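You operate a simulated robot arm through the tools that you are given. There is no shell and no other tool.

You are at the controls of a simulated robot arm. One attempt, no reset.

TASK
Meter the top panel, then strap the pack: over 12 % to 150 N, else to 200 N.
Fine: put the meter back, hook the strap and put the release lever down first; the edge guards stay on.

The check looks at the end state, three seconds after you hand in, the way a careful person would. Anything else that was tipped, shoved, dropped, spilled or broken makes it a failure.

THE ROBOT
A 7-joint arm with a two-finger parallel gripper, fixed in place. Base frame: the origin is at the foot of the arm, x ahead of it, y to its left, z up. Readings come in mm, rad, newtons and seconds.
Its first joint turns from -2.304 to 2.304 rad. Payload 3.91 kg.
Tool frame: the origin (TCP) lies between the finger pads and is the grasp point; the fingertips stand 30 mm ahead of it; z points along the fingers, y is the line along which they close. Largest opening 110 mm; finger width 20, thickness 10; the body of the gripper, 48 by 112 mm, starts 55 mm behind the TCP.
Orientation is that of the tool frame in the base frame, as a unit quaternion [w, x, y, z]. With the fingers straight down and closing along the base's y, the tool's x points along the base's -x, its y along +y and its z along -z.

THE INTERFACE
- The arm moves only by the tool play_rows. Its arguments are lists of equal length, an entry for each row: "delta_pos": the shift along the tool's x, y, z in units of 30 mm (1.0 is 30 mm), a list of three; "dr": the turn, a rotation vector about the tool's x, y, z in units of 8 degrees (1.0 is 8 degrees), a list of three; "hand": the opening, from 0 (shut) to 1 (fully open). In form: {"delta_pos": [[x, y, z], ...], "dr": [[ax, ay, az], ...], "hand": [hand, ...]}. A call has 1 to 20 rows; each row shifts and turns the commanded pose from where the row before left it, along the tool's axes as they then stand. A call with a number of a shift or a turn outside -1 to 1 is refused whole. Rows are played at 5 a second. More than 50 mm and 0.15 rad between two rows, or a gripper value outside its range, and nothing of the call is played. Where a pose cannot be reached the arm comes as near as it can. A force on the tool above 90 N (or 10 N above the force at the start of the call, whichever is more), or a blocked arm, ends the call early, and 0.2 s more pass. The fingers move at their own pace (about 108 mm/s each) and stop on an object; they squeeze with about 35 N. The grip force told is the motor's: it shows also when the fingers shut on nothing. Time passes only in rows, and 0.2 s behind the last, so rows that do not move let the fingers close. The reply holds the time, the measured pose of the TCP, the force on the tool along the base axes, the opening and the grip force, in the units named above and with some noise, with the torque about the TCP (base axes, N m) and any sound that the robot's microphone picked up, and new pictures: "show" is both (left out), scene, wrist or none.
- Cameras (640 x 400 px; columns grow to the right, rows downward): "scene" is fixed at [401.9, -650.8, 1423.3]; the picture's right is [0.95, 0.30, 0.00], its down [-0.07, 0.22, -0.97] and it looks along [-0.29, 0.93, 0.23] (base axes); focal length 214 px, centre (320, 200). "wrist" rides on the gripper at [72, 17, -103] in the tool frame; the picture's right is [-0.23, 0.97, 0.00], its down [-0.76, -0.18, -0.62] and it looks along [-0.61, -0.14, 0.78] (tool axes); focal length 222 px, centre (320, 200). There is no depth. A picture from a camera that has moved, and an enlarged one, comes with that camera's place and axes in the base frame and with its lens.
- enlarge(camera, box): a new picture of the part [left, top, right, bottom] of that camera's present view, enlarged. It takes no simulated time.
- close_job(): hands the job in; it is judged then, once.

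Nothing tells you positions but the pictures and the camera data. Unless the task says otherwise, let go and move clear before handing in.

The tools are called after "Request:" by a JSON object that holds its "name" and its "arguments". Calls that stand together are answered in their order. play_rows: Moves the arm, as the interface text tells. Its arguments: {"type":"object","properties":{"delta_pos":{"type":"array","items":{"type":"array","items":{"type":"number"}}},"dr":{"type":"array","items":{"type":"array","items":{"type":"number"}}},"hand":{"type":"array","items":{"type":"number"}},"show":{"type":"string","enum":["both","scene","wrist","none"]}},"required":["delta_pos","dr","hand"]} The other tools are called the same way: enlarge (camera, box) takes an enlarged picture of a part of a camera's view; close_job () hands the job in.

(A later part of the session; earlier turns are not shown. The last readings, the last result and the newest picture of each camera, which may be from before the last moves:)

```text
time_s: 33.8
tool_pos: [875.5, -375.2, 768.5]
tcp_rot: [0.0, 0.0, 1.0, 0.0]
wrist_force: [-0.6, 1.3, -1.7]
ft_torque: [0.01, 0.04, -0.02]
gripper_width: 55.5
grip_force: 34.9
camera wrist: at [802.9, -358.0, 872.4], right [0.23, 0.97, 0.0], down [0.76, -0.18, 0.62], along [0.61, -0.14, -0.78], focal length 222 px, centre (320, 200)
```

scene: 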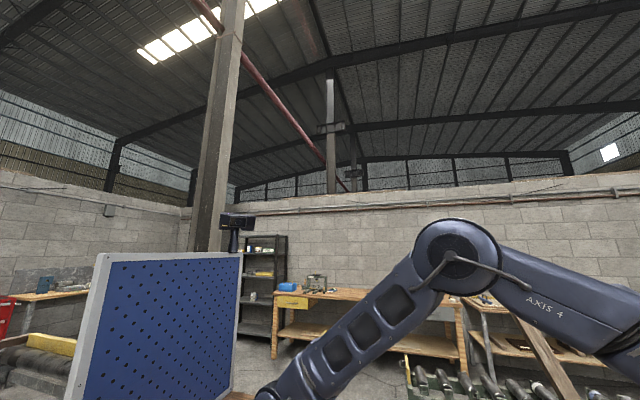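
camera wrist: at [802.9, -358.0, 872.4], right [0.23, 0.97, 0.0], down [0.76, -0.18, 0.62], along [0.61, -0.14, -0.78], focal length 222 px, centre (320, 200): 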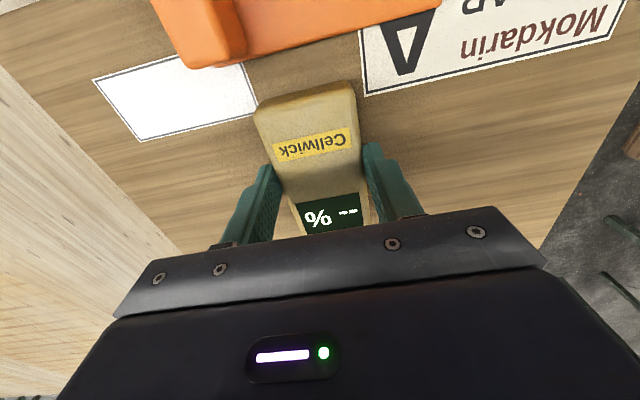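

Request:
{"name": "play_rows", "arguments": {"delta_pos": [[0, 0, 0.07], [0, 0, 0.07]], "dr": [[0, 0, 0], [0, 0, 0]], "hand": [0.3, 0.3], "show": "none"}}

Request:
{"name": "play_rows", "arguments": {"delta_pos": [[0, 0, 0.07], [0, 0, 0]], "dr": [[0, 0, 0], [0, 0, 0]], "hand": [0.3, 0.3], "show": "wrist"}}

```text
time_s: 34.4
tool_pos: [874.1, -374.8, 767.8]
tcp_rot: [0.001, 0.001, 1.0, 0.0]
wrist_force: [-5.0, 0.8, 22.5]
ft_torque: [0.06, 0.53, 0.01]
gripper_width: 55.4
grip_force: 34.7
```

```text
time_s: 35.0
tool_pos: [875.5, -375.4, 764.9]
tcp_rot: [0.0, 0.0, 1.0, -0.001]
wrist_force: [0.3, -1.6, 24.7]
ft_torque: [-0.05, -0.08, 0.03]
gripper_width: 55.7
grip_force: 34.7
camera wrist: at [803.2, -358.2, 867.7], right [0.23, 0.97, 0.0], down [0.76, -0.18, 0.62], along [0.61, -0.14, -0.78], focal length 222 px, centre (320, 200)
```

wrist: 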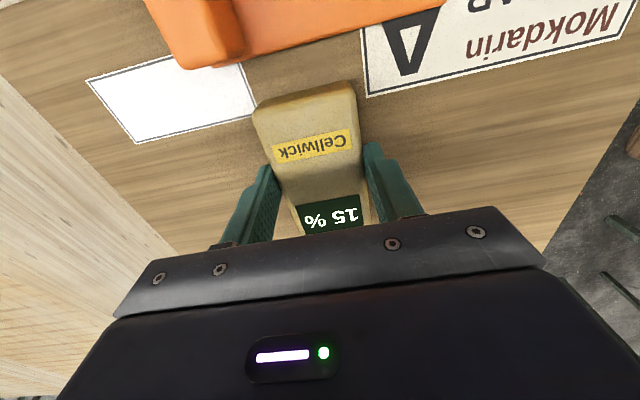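

Request:
{"name": "enlarge", "arguments": {"camera": "wrist", "box": [285, 185, 385, 245]}}

```text
6.40 times, centred on (335, 215) of wrist
camera zoom: at [803.2, -358.2, 867.7], right [0.23, 0.97, 0.0], down [0.76, -0.18, 0.62], along [0.61, -0.14, -0.78], focal length 1422 px, centre (224, 104)
```

zoom: 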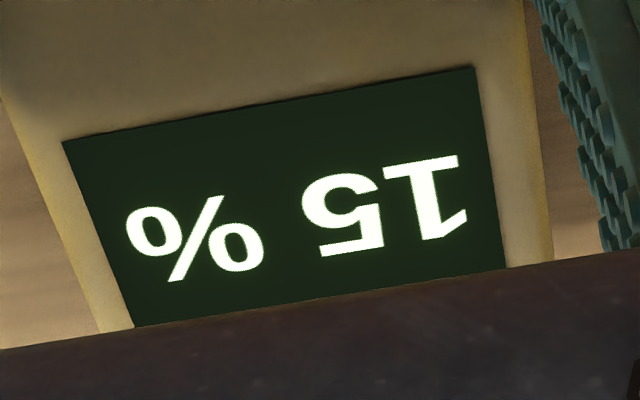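

The meter reads 15 % on the top panel. I'll hold it there for a second to confirm the reading has settled.

Request:
{"name": "play_rows", "arguments": {"delta_pos": [[0, 0, 0], [0, 0, 0], [0, 0, 0], [0, 0, 0], [0, 0, 0], [0, 0, 0], [0, 0, 0]], "dr": [[0, 0, 0], [0, 0, 0], [0, 0, 0], [0, 0, 0], [0, 0, 0], [0, 0, 0], [0, 0, 0]], "hand": [0.3, 0.3, 0.3, 0.3, 0.3, 0.3, 0.3], "show": "wrist"}}

Request:
{"name": "enlarge", "arguments": {"camera": "wrist", "box": [285, 185, 385, 245]}}

```text
time_s: 36.6
tool_pos: [875.5, -374.6, 763.9]
tcp_rot: [0.0, 0.0, 1.0, 0.0]
wrist_force: [5.4, -3.4, 24.6]
ft_torque: [-0.14, -0.32, -0.03]
gripper_width: 55.3
grip_force: 35.5
camera wrist: at [802.8, -358.0, 867.2], right [0.23, 0.97, 0.0], down [0.76, -0.18, 0.62], along [0.61, -0.14, -0.78], focal length 222 px, centre (320, 200)
```

wrist: 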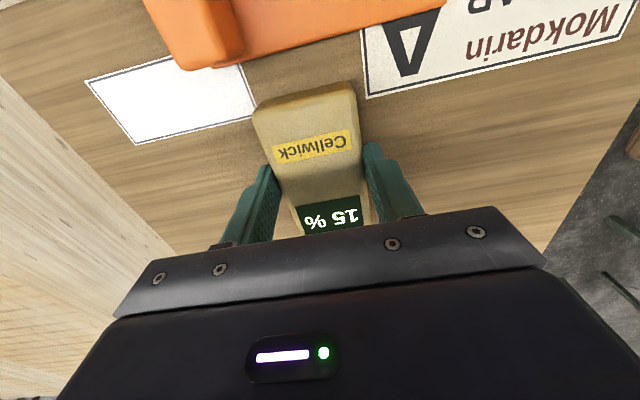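

```text
6.40 times, centred on (335, 215) of wrist
camera zoom: at [802.8, -358.0, 867.2], right [0.23, 0.97, 0.0], down [0.76, -0.18, 0.62], along [0.61, -0.14, -0.78], focal length 1422 px, centre (224, 104)
```

zoom: 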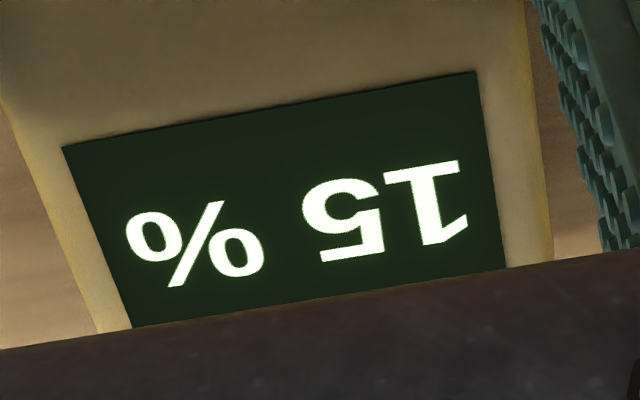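

The reading is stable at 15 %, which is over 12 %, so the target is 150 N. Now I'll lift off and take the meter back to its original spot.

Request:
{"name": "play_rows", "arguments": {"delta_pos": [[0, 0, -0.6], [0, 0, -1], [0, 0, -1], [0, 0, -1], [0, 0, -1]], "dr": [[0, 0, 0], [0, 0, 0], [0, 0, 0], [0, 0, 0], [0, 0, 0]], "hand": [0.3, 0.3, 0.3, 0.3, 0.3], "show": "none"}}

Request:
{"name": "play_rows", "arguments": {"delta_pos": [[0.52, -0.94, 0], [0.52, -0.94, 0], [0.52, -0.94, 0], [0.52, -0.94, 0], [0.52, -0.94, 0], [0.52, -0.94, 0], [0.52, -0.94, 0], [0.52, -0.94, 0], [0.52, -0.94, 0], [0.52, -0.94, 0], [0.52, -0.94, 0], [0.52, -0.94, 0], [0.52, -0.94, 0]], "dr": [[0, 0, 0], [0, 0, 0], [0, 0, 0], [0, 0, 0], [0, 0, 0], [0, 0, 0], [0, 0, 0], [0, 0, 0], [0, 0, 0], [0, 0, 0], [0, 0, 0], [0, 0, 0], [0, 0, 0]], "hand": [0.3, 0.3, 0.3, 0.3, 0.3, 0.3, 0.3, 0.3, 0.3, 0.3, 0.3, 0.3, 0.3], "show": "wrist"}}

```text
time_s: 37.8
tool_pos: [877.0, -376.0, 900.8]
tcp_rot: [0.0, 0.0, 1.0, 0.0]
wrist_force: [-0.1, 0.0, -2.5]
ft_torque: [-0.01, 0.06, 0.01]
gripper_width: 55.4
grip_force: 34.5
```

```text
time_s: 40.6
tool_pos: [675.2, -740.8, 898.8]
tcp_rot: [0.0, -0.001, 1.0, 0.001]
wrist_force: [0.7, -0.3, -1.6]
ft_torque: [-0.02, 0.08, 0.02]
gripper_width: 55.2
grip_force: 35.3
camera wrist: at [602.5, -724.1, 1003.2], right [0.22, 0.97, 0.0], down [0.76, -0.18, 0.62], along [0.61, -0.14, -0.78], focal length 222 px, centre (320, 200)
```

wrist: 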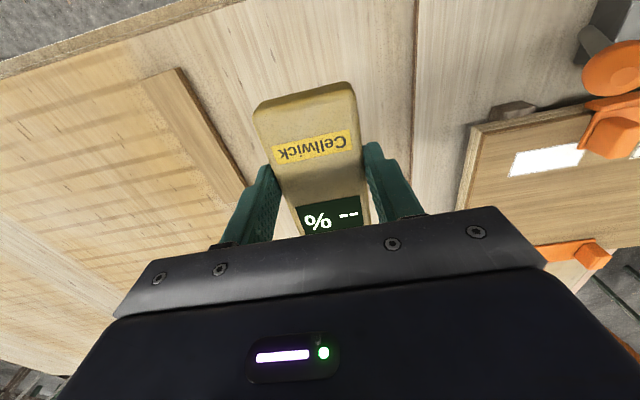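

Request:
{"name": "play_rows", "arguments": {"delta_pos": [[0.07, -0.02, 1], [0, 0, 1], [0, 0, 1], [0, 0, 1], [0, 0, 1], [0, 0, 1], [0, 0, 0.9], [0, 0, 0]], "dr": [[0, 0, 0], [0, 0, 0], [0, 0, 0], [0, 0, 0], [0, 0, 0], [0, 0, 0], [0, 0, 0], [0, 0, 0]], "hand": [0.3, 0.3, 0.3, 0.3, 0.3, 0.3, 0.3, 0.3], "show": "none"}}

Request:
{"name": "play_rows", "arguments": {"delta_pos": [[0, 0, 0.1], [0, 0, 0.07]], "dr": [[0, 0, 0], [0, 0, 0]], "hand": [0.3, 0.3], "show": "wrist"}}

```text
time_s: 42.4
tool_pos: [671.5, -743.1, 691.6]
tcp_rot: [-0.002, 0.0, 1.0, 0.0]
wrist_force: [0.0, -0.3, -2.0]
ft_torque: [-0.01, 0.04, 0.01]
gripper_width: 55.6
grip_force: 35.7
```

```text
time_s: 43.0
tool_pos: [671.3, -742.8, 688.3]
tcp_rot: [0.0, 0.0, 1.0, 0.0]
wrist_force: [0.5, 0.6, -2.1]
ft_torque: [0.0, 0.01, 0.0]
gripper_width: 55.2
grip_force: 34.5
camera wrist: at [598.3, -725.9, 791.6], right [0.23, 0.97, 0.0], down [0.76, -0.18, 0.62], along [0.61, -0.14, -0.78], focal length 222 px, centre (320, 200)
```

wrist: 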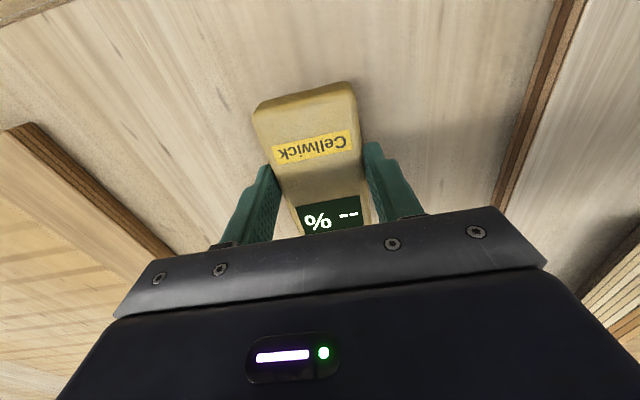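

Request:
{"name": "play_rows", "arguments": {"delta_pos": [[-0.05, 0.05, 0.1], [0, 0, 0.07]], "dr": [[0, 0, 0], [0, 0, 0]], "hand": [0.3, 0.3], "show": "none"}}

Request:
{"name": "play_rows", "arguments": {"delta_pos": [[0, 0, 0.05], [0, 0, 0.04]], "dr": [[0, 0, 0], [0, 0, 0]], "hand": [0.3, 0.3], "show": "wrist"}}

```text
time_s: 43.6
tool_pos: [673.1, -740.6, 681.5]
tcp_rot: [0.0, 0.0, 1.0, 0.0]
wrist_force: [0.8, -0.5, -1.2]
ft_torque: [0.0, -0.01, 0.02]
gripper_width: 55.2
grip_force: 35.4
```

```text
time_s: 44.2
tool_pos: [670.8, -740.5, 679.7]
tcp_rot: [0.0, 0.0, 1.0, 0.0]
wrist_force: [0.1, 0.2, -2.1]
ft_torque: [0.03, 0.03, -0.01]
gripper_width: 55.4
grip_force: 34.9
camera wrist: at [599.3, -723.9, 784.0], right [0.23, 0.97, 0.0], down [0.76, -0.18, 0.62], along [0.61, -0.14, -0.78], focal length 222 px, centre (320, 200)
```

wrist: 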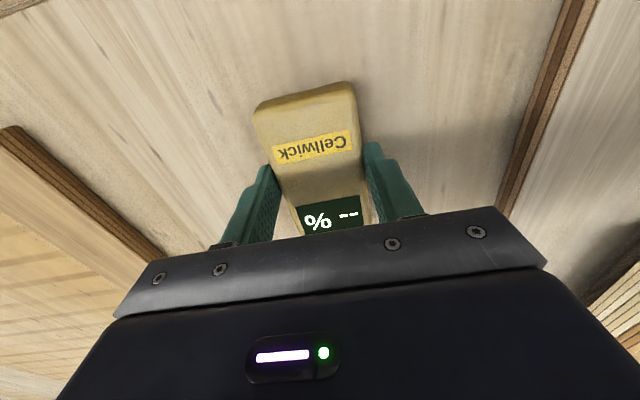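

Request:
{"name": "play_rows", "arguments": {"delta_pos": [[0, 0, 0.04], [0, 0, 0]], "dr": [[0, 0, 0], [0, 0, 0]], "hand": [0.3, 0.3], "show": "wrist"}}

Request:
{"name": "play_rows", "arguments": {"delta_pos": [[0, 0, 0.03], [0, 0, 0]], "dr": [[0, 0, 0], [0, 0, 0]], "hand": [0.3, 0.3], "show": "wrist"}}

```text
time_s: 44.8
tool_pos: [671.1, -741.4, 681.9]
tcp_rot: [0.0, 0.001, 1.0, 0.001]
wrist_force: [-0.3, 0.5, -2.4]
ft_torque: [-0.01, 0.02, -0.03]
gripper_width: 55.6
grip_force: 34.7
camera wrist: at [599.7, -724.0, 782.8], right [0.23, 0.97, 0.0], down [0.76, -0.18, 0.62], along [0.61, -0.14, -0.78], focal length 222 px, centre (320, 200)
```

wrist: 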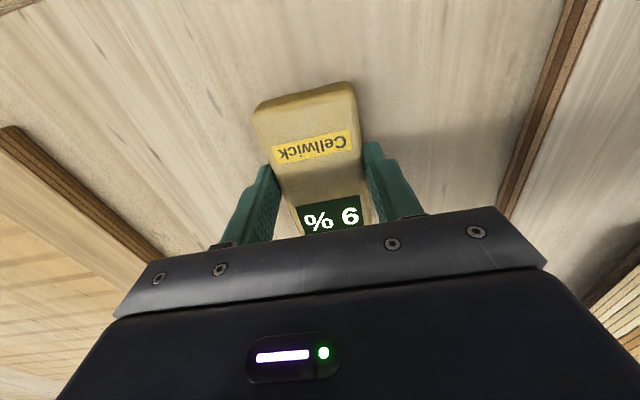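

```text
time_s: 45.4
tool_pos: [672.9, -741.1, 678.2]
tcp_rot: [0.0, 0.0, 1.0, 0.0]
wrist_force: [-0.4, 0.6, -1.0]
ft_torque: [-0.03, 0.04, 0.04]
gripper_width: 55.4
grip_force: 34.9
camera wrist: at [600.2, -724.1, 782.0], right [0.23, 0.97, 0.0], down [0.76, -0.18, 0.62], along [0.61, -0.14, -0.78], focal length 222 px, centre (320, 200)
```

wrist: 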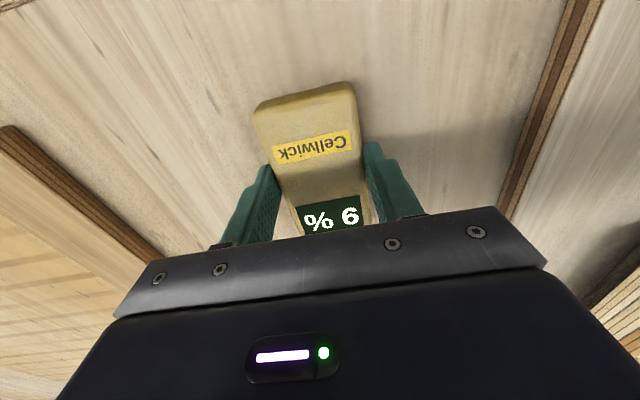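

The meter is back at its spot and reads 9 % again. I'll lower it 1 mm, release, and retreat straight up.

Request:
{"name": "play_rows", "arguments": {"delta_pos": [[0, 0, 0.03], [0, 0, 0], [0, 0, 0], [0, 0, 0]], "dr": [[0, 0, 0], [0, 0, 0], [0, 0, 0], [0, 0, 0]], "hand": [0.3, 0.6, 0.9, 1], "show": "wrist"}}

Request:
{"name": "play_rows", "arguments": {"delta_pos": [[0, 0, -0.5], [0, 0, -1], [0, 0, -1], [0, 0, -1], [0, 0, -1], [0, 0, -1], [0, 0, -1], [0, 0, -1]], "dr": [[0, 0, 0], [0, 0, 0], [0, 0, 0], [0, 0, 0], [0, 0, 0], [0, 0, 0], [0, 0, 0], [0, 0, 0]], "hand": [1, 1, 1, 1, 1, 1, 1, 1], "show": "wrist"}}

```text
time_s: 46.4
tool_pos: [673.4, -741.1, 677.1]
tcp_rot: [0.0, 0.0, 1.0, 0.001]
wrist_force: [-0.1, -1.4, 0.1]
ft_torque: [0.0, 0.0, 0.03]
gripper_width: 109.8
grip_force: 0.1
camera wrist: at [600.1, -724.1, 781.2], right [0.23, 0.97, 0.0], down [0.76, -0.18, 0.62], along [0.61, -0.14, -0.78], focal length 222 px, centre (320, 200)
```

wrist: 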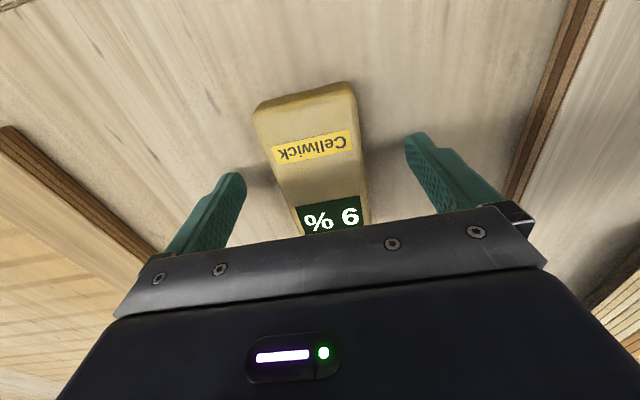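

```text
time_s: 48.2
tool_pos: [673.3, -742.7, 902.8]
tcp_rot: [0.0, 0.0, 1.0, 0.0]
wrist_force: [-0.5, -0.2, -0.4]
ft_torque: [0.05, 0.01, -0.03]
gripper_width: 110.3
grip_force: 0.0
camera wrist: at [600.8, -725.5, 1006.5], right [0.23, 0.97, 0.0], down [0.76, -0.18, 0.62], along [0.61, -0.14, -0.78], focal length 222 px, centre (320, 200)
```

wrist: 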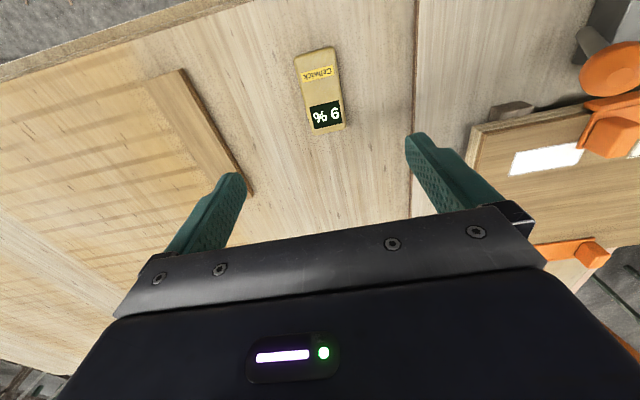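

The meter is back in its place. Before handling the strap I want a side view of the tensioner and the gap to the pack, so I'll go to the gauge side and yaw the tool 90°.

Request:
{"name": "play_rows", "arguments": {"delta_pos": [[-0.131, 0.966, -0.1], [-0.131, 0.966, -0.1], [-0.131, 0.966, -0.1], [-0.131, 0.966, -0.1], [-0.131, 0.966, -0.1], [-0.131, 0.966, -0.1], [-0.131, 0.966, -0.1], [-0.131, 0.966, -0.1], [-0.131, 0.966, -0.1], [-0.131, 0.966, -0.1], [-0.131, 0.966, -0.1], [-0.131, 0.966, -0.1], [-0.131, 0.966, -0.1], [-0.131, 0.966, -0.1], [-0.131, 0.966, -0.1], [-0.131, 0.966, -0.1], [-0.131, 0.966, -0.1]], "dr": [[0, 0, 0], [0, 0, 0], [0, 0, 0], [0, 0, 0], [0, 0, 0], [0, 0, 0], [0, 0, 0], [0, 0, 0], [0, 0, 0], [0, 0, 0], [0, 0, 0], [0, 0, 0], [0, 0, 0], [0, 0, 0], [0, 0, 0], [0, 0, 0], [0, 0, 0]], "hand": [1, 1, 1, 1, 1, 1, 1, 1, 1, 1, 1, 1, 1, 1, 1, 1, 1], "show": "none"}}

Request:
{"name": "play_rows", "arguments": {"delta_pos": [[0, 0, 0], [0, 0, 0], [0, 0, 0], [0, 0, 0], [0, 0, 0], [0, 0, 0], [0, 0, 0], [0, 0, 0], [0, 0, 0], [0, 0, 0], [0, 0, 0], [0, 0, 0]], "dr": [[0, 0, 1], [0, 0, 1], [0, 0, 1], [0, 0, 1], [0, 0, 1], [0, 0, 1], [0, 0, 1], [0, 0, 1], [0, 0, 1], [0, 0, 1], [0, 0, 1], [0, 0, 0.25]], "hand": [1, 1, 1, 1, 1, 1, 1, 1, 1, 1, 1, 1], "show": "both"}}

```text
time_s: 51.8
tool_pos: [738.1, -248.6, 954.0]
tcp_rot: [0.0, 0.0, 1.0, 0.0]
wrist_force: [0.3, -0.8, 0.4]
ft_torque: [0.04, 0.0, -0.03]
gripper_width: 109.8
grip_force: 0.0
```

```text
time_s: 54.4
tool_pos: [738.2, -248.3, 954.0]
tcp_rot: [0.0, 0.707, 0.707, 0.0]
wrist_force: [0.0, -0.1, -0.8]
ft_torque: [0.0, -0.05, -0.01]
gripper_width: 110.1
grip_force: 0.1
camera wrist: at [755.6, -175.7, 1057.8], right [0.97, -0.23, 0.0], down [-0.18, -0.76, 0.62], along [-0.14, -0.61, -0.78], focal length 222 px, centre (320, 200)
```

scene: 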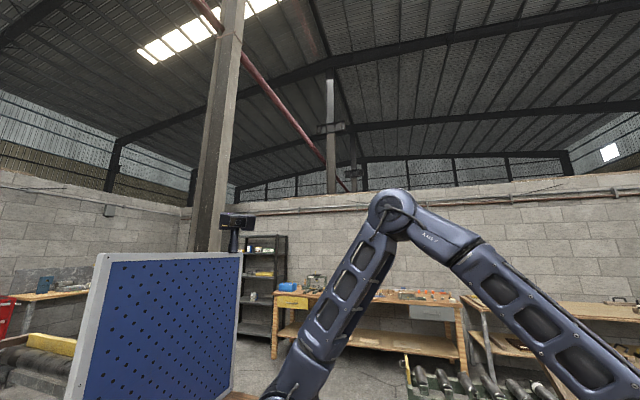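
wrist: 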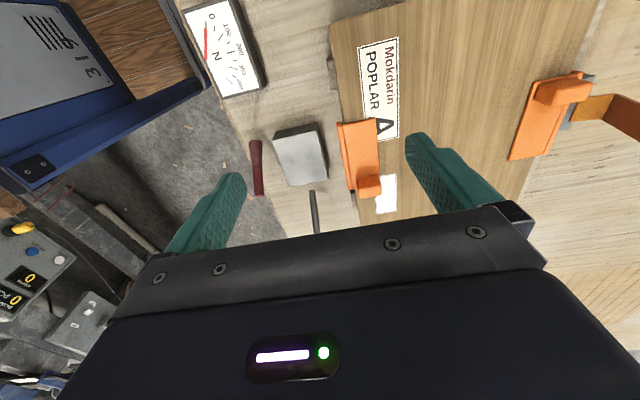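

The yaw works, and the camera now looks toward -y. I'll lower and tilt to see the tensioner's side profile and the pack gap.

Request:
{"name": "play_rows", "arguments": {"delta_pos": [[0.4, 0, 1], [0.4, 0, 1], [0.4, 0, 1], [0.4, 0, 1], [0.4, 0, 0.8], [0, 0, 0], [0, 0, 0], [0, 0, 0], [0, 0, 0]], "dr": [[0, 0, 0], [0, 0, 0], [0, 0, 0], [0, 0, 0], [0, 0, 0], [0, -1, 0], [0, -1, 0], [0, -1, 0], [0, -1, 0]], "hand": [1, 1, 1, 1, 1, 1, 1, 1, 1], "show": "wrist"}}

Request:
{"name": "enlarge", "arguments": {"camera": "wrist", "box": [220, 80, 430, 230]}}

```text
time_s: 56.4
tool_pos: [737.8, -188.4, 809.4]
tcp_rot: [0.195, 0.68, 0.679, -0.196]
wrist_force: [0.2, -1.8, 0.0]
ft_torque: [0.04, -0.01, 0.03]
gripper_width: 109.9
grip_force: 0.0
camera wrist: at [755.1, -72.1, 859.3], right [0.97, -0.19, 0.12], down [-0.18, -0.31, 0.93], along [-0.14, -0.93, -0.34], focal length 222 px, centre (320, 200)
```

wrist: 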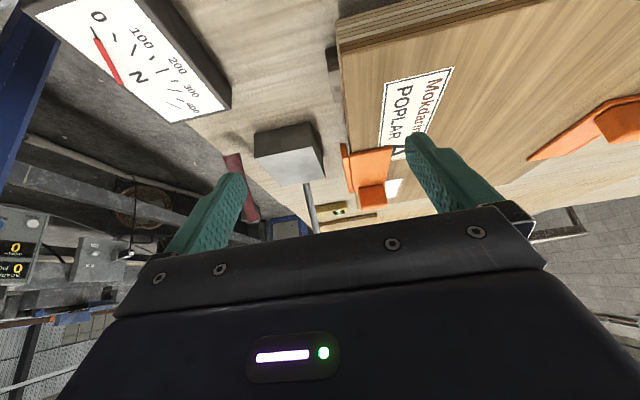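

```text
2.67 times, centred on (325, 155) of wrist
camera zoom: at [755.1, -72.1, 859.3], right [0.97, -0.19, 0.12], down [-0.18, -0.31, 0.93], along [-0.14, -0.93, -0.34], focal length 592 px, centre (307, 320)
```

zoom: 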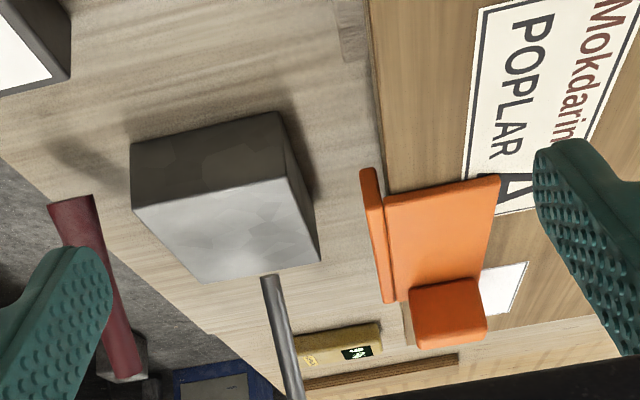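

The tensioner is a plain box with no visible catch. I'll straighten the tool, rise high, and go over to the strap's handle to check reach there.

Request:
{"name": "play_rows", "arguments": {"delta_pos": [[0, 0, 0], [0, 0, 0], [0, 0, 0], [0, 0, 0], [0, 0, -1], [0, 0, -1], [0, 0, -1], [0, 0, -1], [0, 0, -1], [0, 0, -1], [0, 0, -1], [0, 0, -1], [0, 0, -1], [0, 0, -1], [0, 0, -1], [0, 0, -1], [0, 0, -1], [0, 0, -1]], "dr": [[0, 1, 0], [0, 1, 0], [0, 1, 0], [0, 1, 0], [0, 0, 0], [0, 0, 0], [0, 0, 0], [0, 0, 0], [0, 0, 0], [0, 0, 0], [0, 0, 0], [0, 0, 0], [0, 0, 0], [0, 0, 0], [0, 0, 0], [0, 0, 0], [0, 0, 0], [0, 0, 0]], "hand": [1, 1, 1, 1, 1, 1, 1, 1, 1, 1, 1, 1, 1, 1, 1, 1, 1, 1], "show": "none"}}

Request:
{"name": "play_rows", "arguments": {"delta_pos": [[-0.72, 0.9, 0], [-0.72, 0.9, 0], [-0.72, 0.9, 0], [-0.72, 0.9, 0], [-0.72, 0.9, 0], [-0.72, 0.9, 0], [-0.72, 0.9, 0], [-0.72, 0.9, 0]], "dr": [[0, 0, 0], [0, 0, 0], [0, 0, 0], [0, 0, 0], [0, 0, 0], [0, 0, 0], [0, 0, 0], [0, 0, 0]], "hand": [1, 1, 1, 1, 1, 1, 1, 1], "show": "both"}}

```text
time_s: 60.2
tool_pos: [739.7, -188.8, 1229.3]
tcp_rot: [0.0, 0.707, 0.707, 0.0]
wrist_force: [0.1, -0.5, 0.1]
ft_torque: [-0.02, 0.04, -0.02]
gripper_width: 110.2
grip_force: 0.0
```

```text
time_s: 62.0
tool_pos: [954.4, -360.3, 1230.6]
tcp_rot: [0.0, 0.706, 0.708, 0.0]
wrist_force: [0.0, 1.9, 0.5]
ft_torque: [-0.01, -0.02, -0.01]
gripper_width: 110.2
grip_force: 0.1
camera wrist: at [970.7, -287.6, 1334.1], right [0.97, -0.23, 0.0], down [-0.18, -0.76, 0.62], along [-0.14, -0.61, -0.78], focal length 222 px, centre (320, 200)
```

scene: 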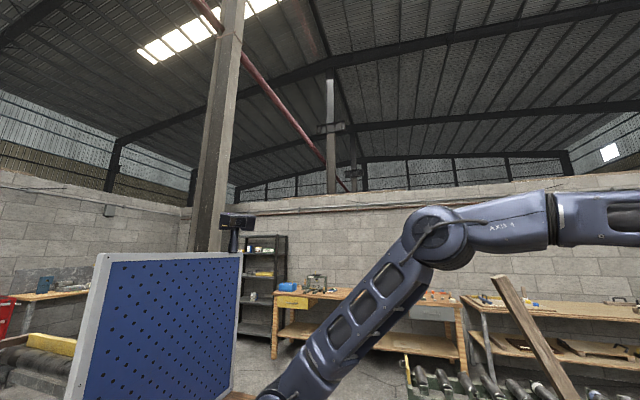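
wrist: 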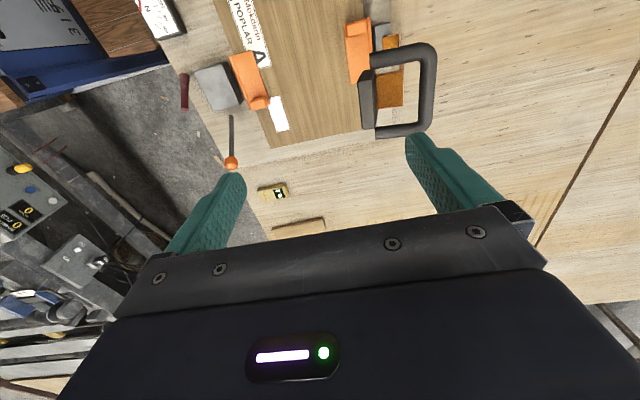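

Request:
{"name": "enlarge", "arguments": {"camera": "wrist", "box": [330, 10, 460, 150]}}

```text
2.86 times, centred on (395, 80) of wrist
camera zoom: at [970.7, -287.6, 1334.1], right [0.97, -0.23, 0.0], down [-0.18, -0.76, 0.62], along [-0.14, -0.61, -0.78], focal length 635 px, centre (106, 543)
```

zoom: 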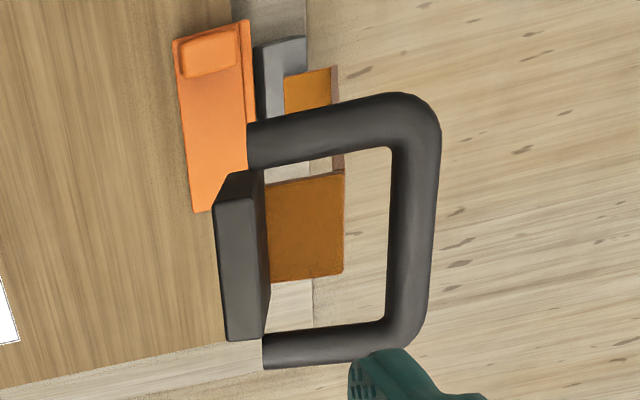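

The handle is a thick U with its crossbar near x≈1058, z≈1107. I'll set the opening to about 45 mm, step outward at this safe height, and see whether the straight-down pose reaches.

Request:
{"name": "play_rows", "arguments": {"delta_pos": [[0, 0.85, 0], [0, 0.85, 0], [0, 0.85, 0], [0, 0.85, 0]], "dr": [[0, 0, 0], [0, 0, 0], [0, 0, 0], [0, 0, 0]], "hand": [1, 0.7, 0.4, 0.4], "show": "both"}}

```text
time_s: 63.0
tool_pos: [1057.4, -360.5, 1230.1]
tcp_rot: [0.001, 0.706, 0.708, 0.0]
wrist_force: [-0.5, 0.1, 1.1]
ft_torque: [-0.03, -0.05, -0.04]
gripper_width: 43.8
grip_force: 0.1
camera wrist: at [1073.1, -287.2, 1335.0], right [0.97, -0.23, 0.0], down [-0.18, -0.76, 0.62], along [-0.14, -0.61, -0.78], focal length 222 px, centre (320, 200)
```

scene: 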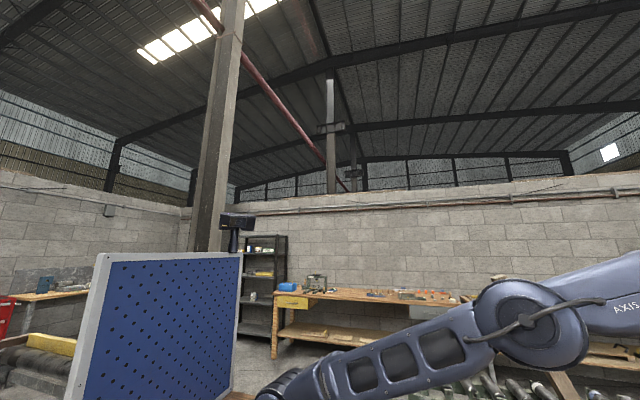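
wrist: 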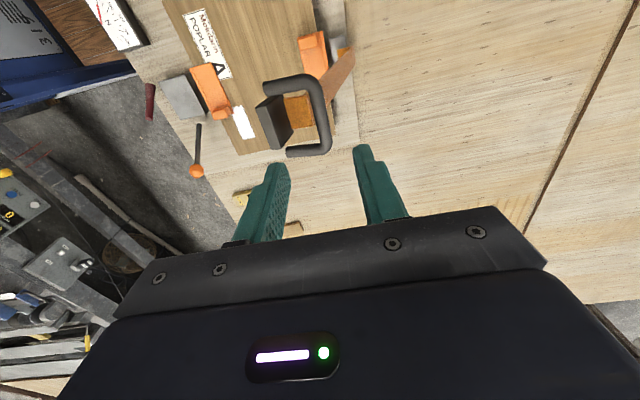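

The straight-down pose reaches. I'll zoom in to place the crossbar precisely between the fingers.

Request:
{"name": "enlarge", "arguments": {"camera": "wrist", "box": [230, 50, 410, 230]}}

```text
2.22 times, centred on (320, 140) of wrist
camera zoom: at [1073.1, -287.2, 1335.0], right [0.97, -0.23, 0.0], down [-0.18, -0.76, 0.62], along [-0.14, -0.61, -0.78], focal length 494 px, centre (320, 333)
```

zoom: 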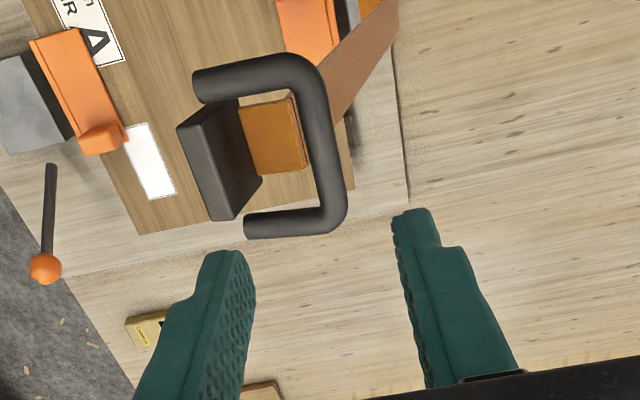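

Request:
{"name": "play_rows", "arguments": {"delta_pos": [[0, 0.05, 0.7], [0, 0, 0.9], [0, 0, 0.9], [0, 0, 0]], "dr": [[0, 0, 0], [0, 0, 0], [0, 0, 0], [0, 0, 0]], "hand": [0.35, 0.34, 0.34, 0.34], "show": "wrist"}}

Request:
{"name": "enlarge", "arguments": {"camera": "wrist", "box": [230, 60, 410, 240]}}

```text
time_s: 64.0
tool_pos: [1058.2, -361.7, 1154.6]
tcp_rot: [0.0, 0.707, 0.708, 0.0]
wrist_force: [0.5, -0.2, 0.3]
ft_torque: [0.03, 0.03, -0.02]
gripper_width: 37.5
grip_force: 0.1
camera wrist: at [1074.4, -288.5, 1258.7], right [0.97, -0.23, 0.0], down [-0.18, -0.76, 0.62], along [-0.14, -0.61, -0.78], focal length 222 px, centre (320, 200)
```

wrist: 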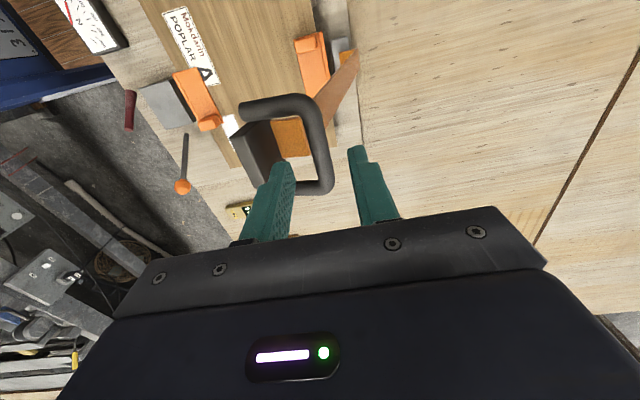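

```text
2.22 times, centred on (320, 150) of wrist
camera zoom: at [1074.4, -288.5, 1258.7], right [0.97, -0.23, 0.0], down [-0.18, -0.76, 0.62], along [-0.14, -0.61, -0.78], focal length 494 px, centre (320, 311)
```

zoom: 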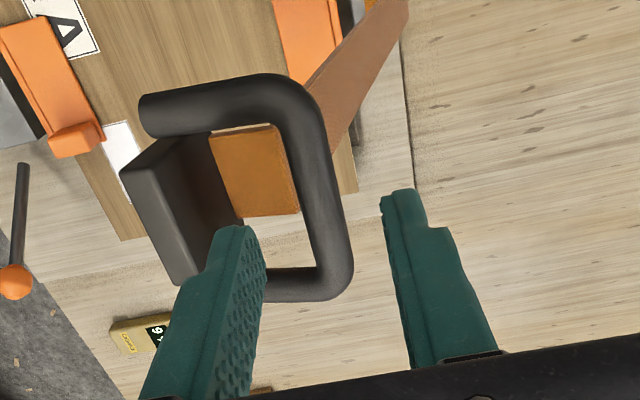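

The orange end of the strap sits between the plate and the crossbar, so how deep the fingers can go matters. I'll back off to the +y side and take a level side view of the hook.

Request:
{"name": "play_rows", "arguments": {"delta_pos": [[0, 0, -1], [0, 0, -1], [1, 0, 0], [1, 0, 0], [1, 0, 0], [1, 0, 0], [0, 0, 0], [0, 0, 0], [0, 0, 0], [0, 0, 0], [0, 0, 0], [0, 0, 0], [0.74, 0, 0.67], [0.5, 0, 0.45]], "dr": [[0, 0, 0], [0, 0, 0], [0, 0, 0], [0, 0, 0], [0, 0, 0], [0, 0, 0], [0, -1, 0], [0, -1, 0], [0, -1, 0], [0, -1, 0], [0, -1, 0], [0, -1, 0], [0, 0, 0], [0, 0, 0]], "hand": [0.34, 0.34, 0.34, 0.34, 0.34, 0.34, 0.34, 0.34, 0.34, 0.34, 0.34, 0.34, 0.34, 0.34], "show": "wrist"}}

Request:
{"name": "enlarge", "arguments": {"camera": "wrist", "box": [220, 60, 400, 220]}}

```text
time_s: 67.0
tool_pos: [1057.2, -240.8, 1164.8]
tcp_rot: [0.287, 0.646, 0.646, -0.288]
wrist_force: [-0.8, 0.0, 0.4]
ft_torque: [0.01, -0.01, 0.03]
gripper_width: 37.5
grip_force: 0.0
camera wrist: at [1073.3, -116.0, 1180.6], right [0.97, -0.15, 0.17], down [-0.18, -0.05, 0.98], along [-0.14, -0.99, -0.07], focal length 222 px, centre (320, 200)
```

wrist: 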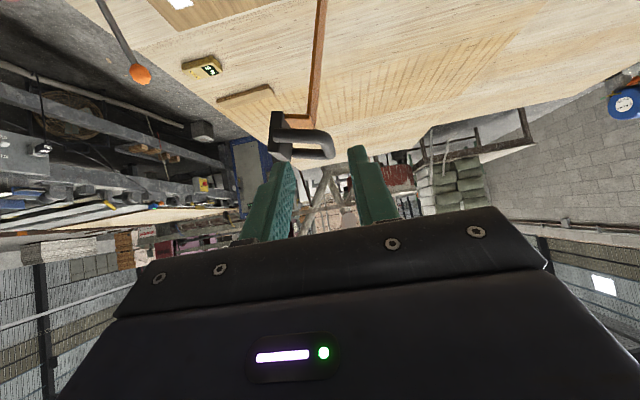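

```text
2.50 times, centred on (310, 140) of wrist
camera zoom: at [1073.3, -116.0, 1180.6], right [0.97, -0.15, 0.17], down [-0.18, -0.05, 0.98], along [-0.14, -0.99, -0.07], focal length 555 px, centre (345, 350)
```

zoom: 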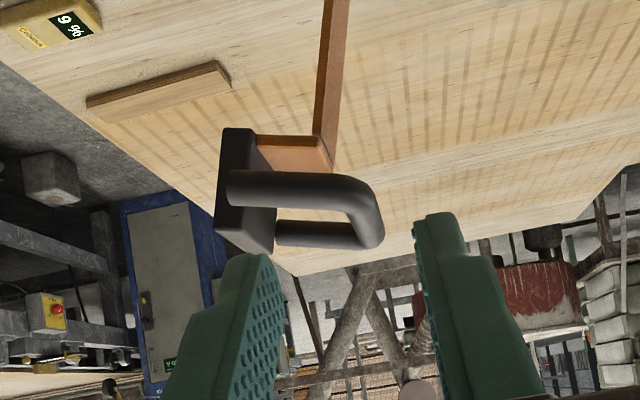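

The side view shows an L-shaped hook: the strap rises, bends into an orange leg toward the robot, and ends in a toe plate, with the U-handle above it. The crossbar is at about (1057, 1105) and the orange leg is about 28 mm below it, so I'll grip with the fingertips only, TCP at about z≈1121.

Request:
{"name": "play_rows", "arguments": {"delta_pos": [[-0.5, 0, -0.45], [-0.74, 0, -0.67], [0, 0, 0], [0, 0, 0], [0, 0, 0], [0, 0, 0], [0, 0, 0], [0, 0, 0], [-1, 0, 0], [-1, 0, 0], [-1, 0, 0], [-1, 0, 0], [0, -0.02, 1], [0, 0, 1]], "dr": [[0, 0, 0], [0, 0, 0], [0, 1, 0], [0, 1, 0], [0, 1, 0], [0, 1, 0], [0, 1, 0], [0, 1, 0], [0, 0, 0], [0, 0, 0], [0, 0, 0], [0, 0, 0], [0, 0, 0], [0, 0, 0]], "hand": [0.34, 0.34, 0.34, 0.34, 0.34, 0.34, 0.34, 0.34, 0.34, 0.34, 0.34, 0.34, 0.34, 0.34], "show": "none"}}

Request:
{"name": "play_rows", "arguments": {"delta_pos": [[0, 0, 0.6], [0, 0, 0.5], [0, 0, 0]], "dr": [[0, 0, 0], [0, 0, 0], [0, 0, 0]], "hand": [0.34, 0.34, 0.34], "show": "wrist"}}

Request:
{"name": "enlarge", "arguments": {"camera": "wrist", "box": [230, 90, 410, 250]}}

```text
time_s: 70.0
tool_pos: [1057.2, -359.5, 1154.2]
tcp_rot: [-0.001, 0.706, 0.708, 0.0]
wrist_force: [0.4, -0.1, 0.9]
ft_torque: [-0.01, -0.03, 0.04]
gripper_width: 37.7
grip_force: 0.1
```

```text
time_s: 70.8
tool_pos: [1058.0, -360.5, 1120.6]
tcp_rot: [0.0, 0.707, 0.708, 0.0]
wrist_force: [-0.1, -1.0, -0.2]
ft_torque: [-0.03, -0.01, 0.01]
gripper_width: 37.5
grip_force: 0.0
camera wrist: at [1074.4, -287.6, 1224.0], right [0.97, -0.23, 0.0], down [-0.18, -0.76, 0.62], along [-0.14, -0.61, -0.78], focal length 222 px, centre (320, 200)
```

wrist: 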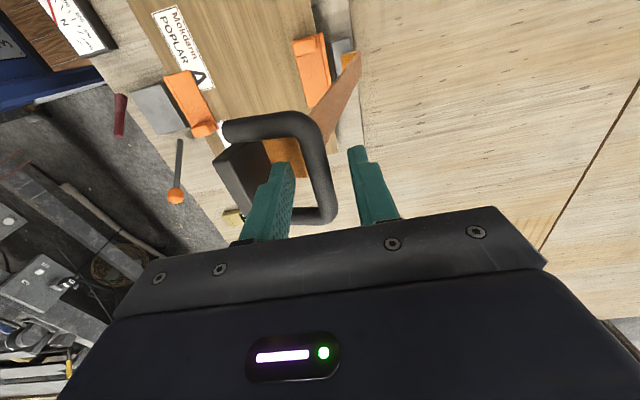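

```text
2.50 times, centred on (320, 170) of wrist
camera zoom: at [1074.4, -287.6, 1224.0], right [0.97, -0.23, 0.0], down [-0.18, -0.76, 0.62], along [-0.14, -0.61, -0.78], focal length 555 px, centre (320, 275)
```

zoom: 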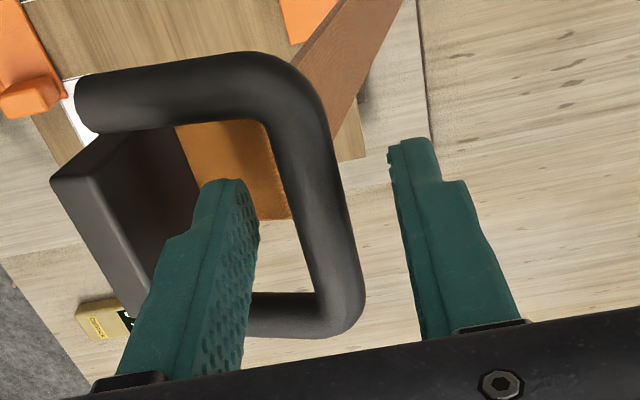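

The crossbar lies between the fingers, so I'll close on it.

Request:
{"name": "play_rows", "arguments": {"delta_pos": [[0, 0, 0], [0, 0, 0], [0, 0, 0], [0, 0, 0]], "dr": [[0, 0, 0], [0, 0, 0], [0, 0, 0], [0, 0, 0]], "hand": [0.25, 0.15, 0.08, 0.05], "show": "wrist"}}

Request:
{"name": "enlarge", "arguments": {"camera": "wrist", "box": [230, 90, 410, 250]}}

```text
time_s: 71.8
tool_pos: [1056.6, -360.7, 1120.6]
tcp_rot: [0.0, 0.707, 0.707, 0.0]
wrist_force: [-0.3, 1.1, -0.2]
ft_torque: [0.03, -0.02, -0.72]
gripper_width: 13.4
grip_force: 35.2
camera wrist: at [1074.4, -287.7, 1224.2], right [0.97, -0.23, 0.0], down [-0.18, -0.76, 0.62], along [-0.14, -0.61, -0.78], focal length 222 px, centre (320, 200)
```

wrist: 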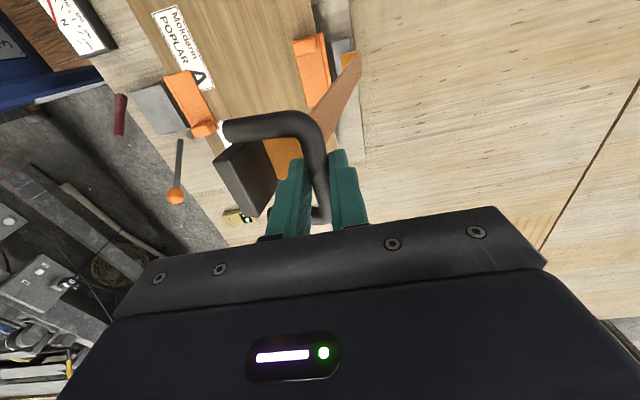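

```text
2.50 times, centred on (320, 170) of wrist
camera zoom: at [1074.4, -287.7, 1224.2], right [0.97, -0.23, 0.0], down [-0.18, -0.76, 0.62], along [-0.14, -0.61, -0.78], focal length 555 px, centre (320, 275)
```

zoom: 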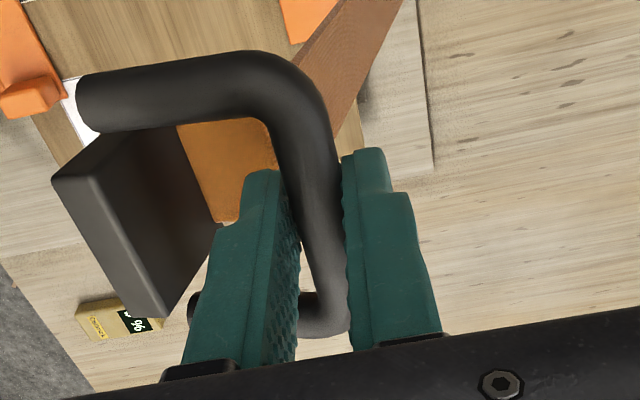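

Gripped at 13.4 mm. I'll make a small test move along the expected arc and watch the force.

Request:
{"name": "play_rows", "arguments": {"delta_pos": [[0, -0.5, 0.09], [0, -0.5, 0.12]], "dr": [[0, 0, 0], [0, 0, 0]], "hand": [0.05, 0.05], "show": "wrist"}}

Request:
{"name": "enlarge", "arguments": {"camera": "wrist", "box": [200, 30, 410, 230]}}

```text
time_s: 72.4
tool_pos: [1027.7, -359.7, 1115.8]
tcp_rot: [0.0, 0.706, 0.708, 0.001]
wrist_force: [-0.8, 7.1, 9.5]
ft_torque: [0.63, -0.08, -0.7]
gripper_width: 14.0
grip_force: 35.2
camera wrist: at [1044.5, -287.5, 1219.5], right [0.97, -0.23, 0.0], down [-0.18, -0.76, 0.62], along [-0.14, -0.61, -0.78], focal length 222 px, centre (320, 200)
```

wrist: 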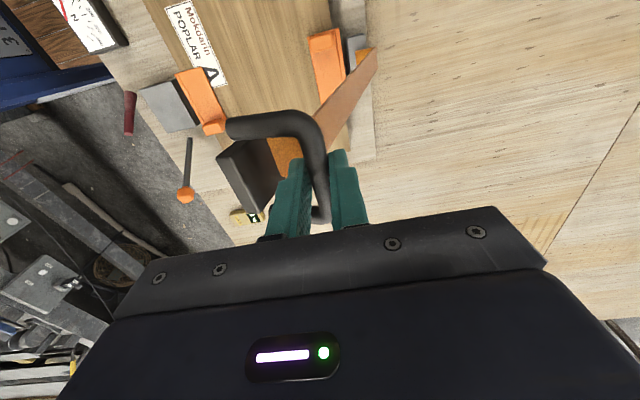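

```text
2.00 times, centred on (305, 130) of wrist
camera zoom: at [1044.5, -287.5, 1219.5], right [0.97, -0.23, 0.0], down [-0.18, -0.76, 0.62], along [-0.14, -0.61, -0.78], focal length 444 px, centre (350, 340)
```

zoom: 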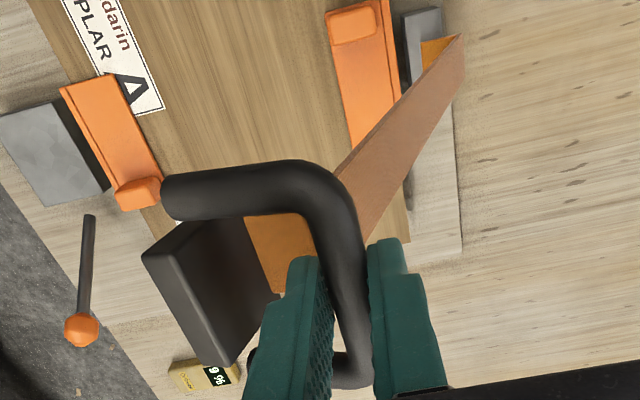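

Request:
{"name": "play_rows", "arguments": {"delta_pos": [[0, -0.55, 0.12], [0, -0.55, 0.15], [0, -0.55, 0.18], [0, -0.55, 0.21]], "dr": [[0, 0, 0], [0, 0, 0], [0, 0, 0], [0, 0, 0]], "hand": [0.05, 0.05, 0.05, 0.05], "show": "wrist"}}

Request:
{"name": "enlarge", "arguments": {"camera": "wrist", "box": [200, 30, 410, 230]}}

```text
time_s: 73.4
tool_pos: [961.3, -360.0, 1095.0]
tcp_rot: [-0.001, 0.707, 0.707, 0.0]
wrist_force: [-5.0, 7.7, 12.8]
ft_torque: [0.33, 0.06, -0.73]
gripper_width: 13.4
grip_force: 35.7
camera wrist: at [978.3, -287.1, 1199.7], right [0.97, -0.23, 0.0], down [-0.18, -0.76, 0.62], along [-0.14, -0.61, -0.78], focal length 222 px, centre (320, 200)
```

wrist: 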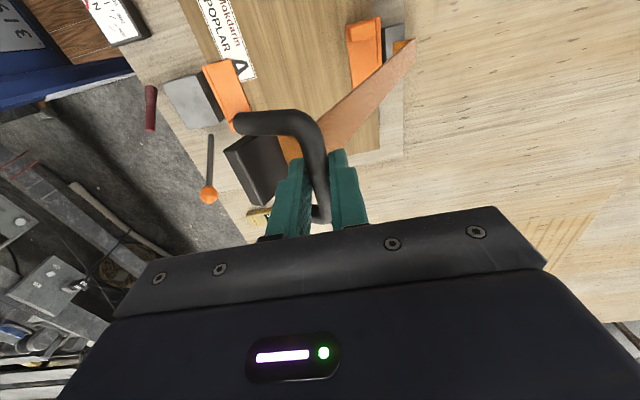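

```text
2.00 times, centred on (305, 130) of wrist
camera zoom: at [978.3, -287.1, 1199.7], right [0.97, -0.23, 0.0], down [-0.18, -0.76, 0.62], along [-0.14, -0.61, -0.78], focal length 444 px, centre (350, 340)
```

zoom: 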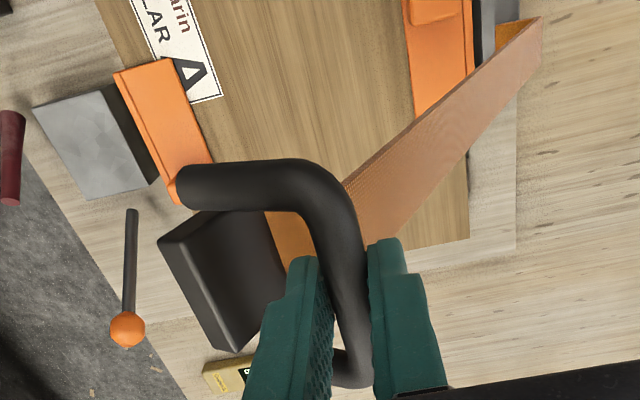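

The bar pivots in the fingers and the strap follows. The force is about 13 N of radial compression, so I'll descend a little less and continue in small steps.

Request:
{"name": "play_rows", "arguments": {"delta_pos": [[0.02, -0.5, 0.13], [0.02, -0.5, 0.18], [0, -0.5, 0.2], [0, -0.5, 0.22]], "dr": [[0, 0, 0], [0, 0, 0], [0, 0, 0], [0, 0, 0]], "hand": [0.05, 0.05, 0.05, 0.05], "show": "wrist"}}

Request:
{"name": "enlarge", "arguments": {"camera": "wrist", "box": [200, 30, 430, 230]}}

```text
time_s: 74.4
tool_pos: [901.9, -359.7, 1068.6]
tcp_rot: [-0.001, 0.707, 0.707, -0.001]
wrist_force: [20.1, 2.8, -0.4]
ft_torque: [-0.06, -0.13, -0.71]
gripper_width: 13.5
grip_force: 35.0
camera wrist: at [920.2, -287.1, 1172.7], right [0.97, -0.23, 0.0], down [-0.17, -0.76, 0.62], along [-0.14, -0.61, -0.78], focal length 222 px, centre (320, 200)
```

wrist: 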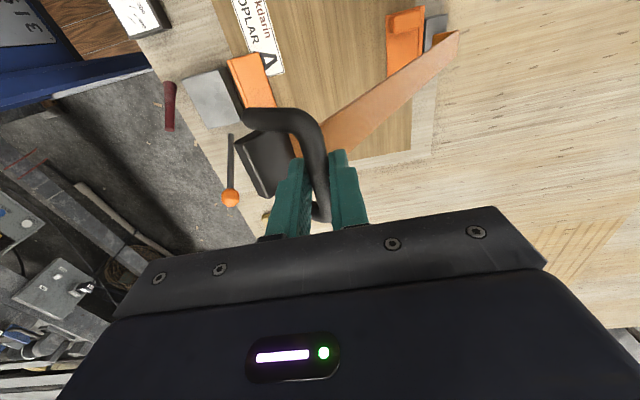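

```text
2.00 times, centred on (315, 130) of wrist
camera zoom: at [920.2, -287.1, 1172.7], right [0.97, -0.23, 0.0], down [-0.17, -0.76, 0.62], along [-0.14, -0.61, -0.78], focal length 444 px, centre (330, 340)
```

zoom: 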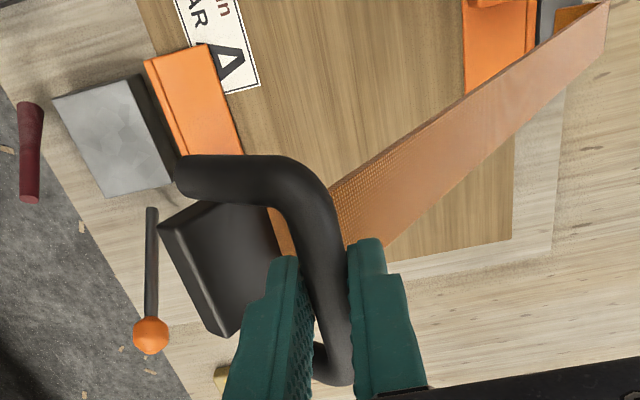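

Now there is slight tension and about 17 N of tangential drag, which fits a hinge circle of R≈446 about (1125, 665). I'll follow that arc.

Request:
{"name": "play_rows", "arguments": {"delta_pos": [[0, -0.467, 0.33], [0, -0.467, 0.36], [0, -0.45, 0.38], [0, -0.45, 0.4]], "dr": [[0, 0, 0], [0, 0, 0], [0, 0, 0], [0, 0, 0]], "hand": [0.05, 0.05, 0.05, 0.05], "show": "wrist"}}

Request:
{"name": "enlarge", "arguments": {"camera": "wrist", "box": [200, 30, 450, 230]}}

```text
time_s: 75.4
tool_pos: [846.4, -359.9, 1031.0]
tcp_rot: [-0.001, 0.706, 0.708, 0.001]
wrist_force: [-5.8, 14.5, 7.2]
ft_torque: [0.64, 0.02, -0.66]
gripper_width: 13.5
grip_force: 34.8
camera wrist: at [863.1, -286.7, 1134.5], right [0.97, -0.23, 0.0], down [-0.18, -0.76, 0.62], along [-0.14, -0.61, -0.78], focal length 222 px, centre (320, 200)
```

wrist: 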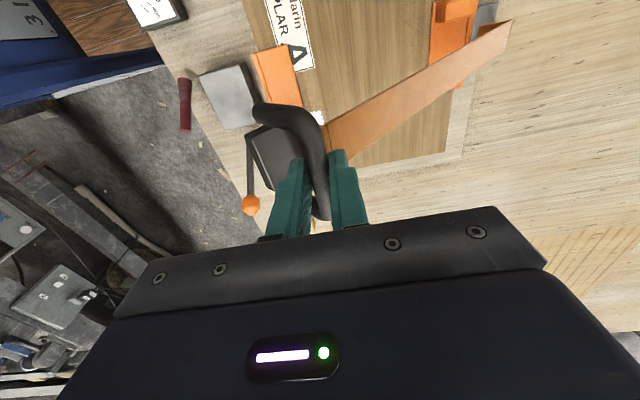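

```text
2.00 times, centred on (325, 130) of wrist
camera zoom: at [863.1, -286.7, 1134.5], right [0.97, -0.23, 0.0], down [-0.18, -0.76, 0.62], along [-0.14, -0.61, -0.78], focal length 444 px, centre (310, 340)
```

zoom: 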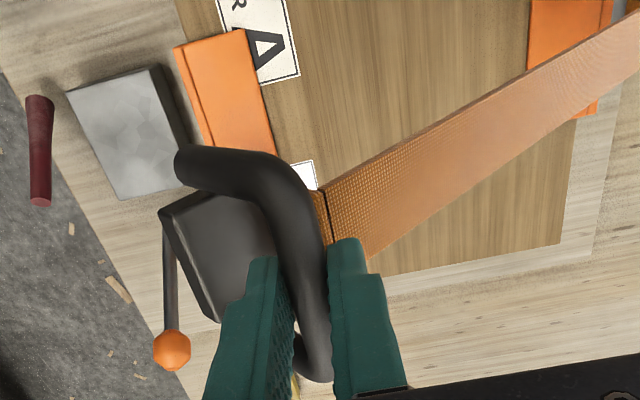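

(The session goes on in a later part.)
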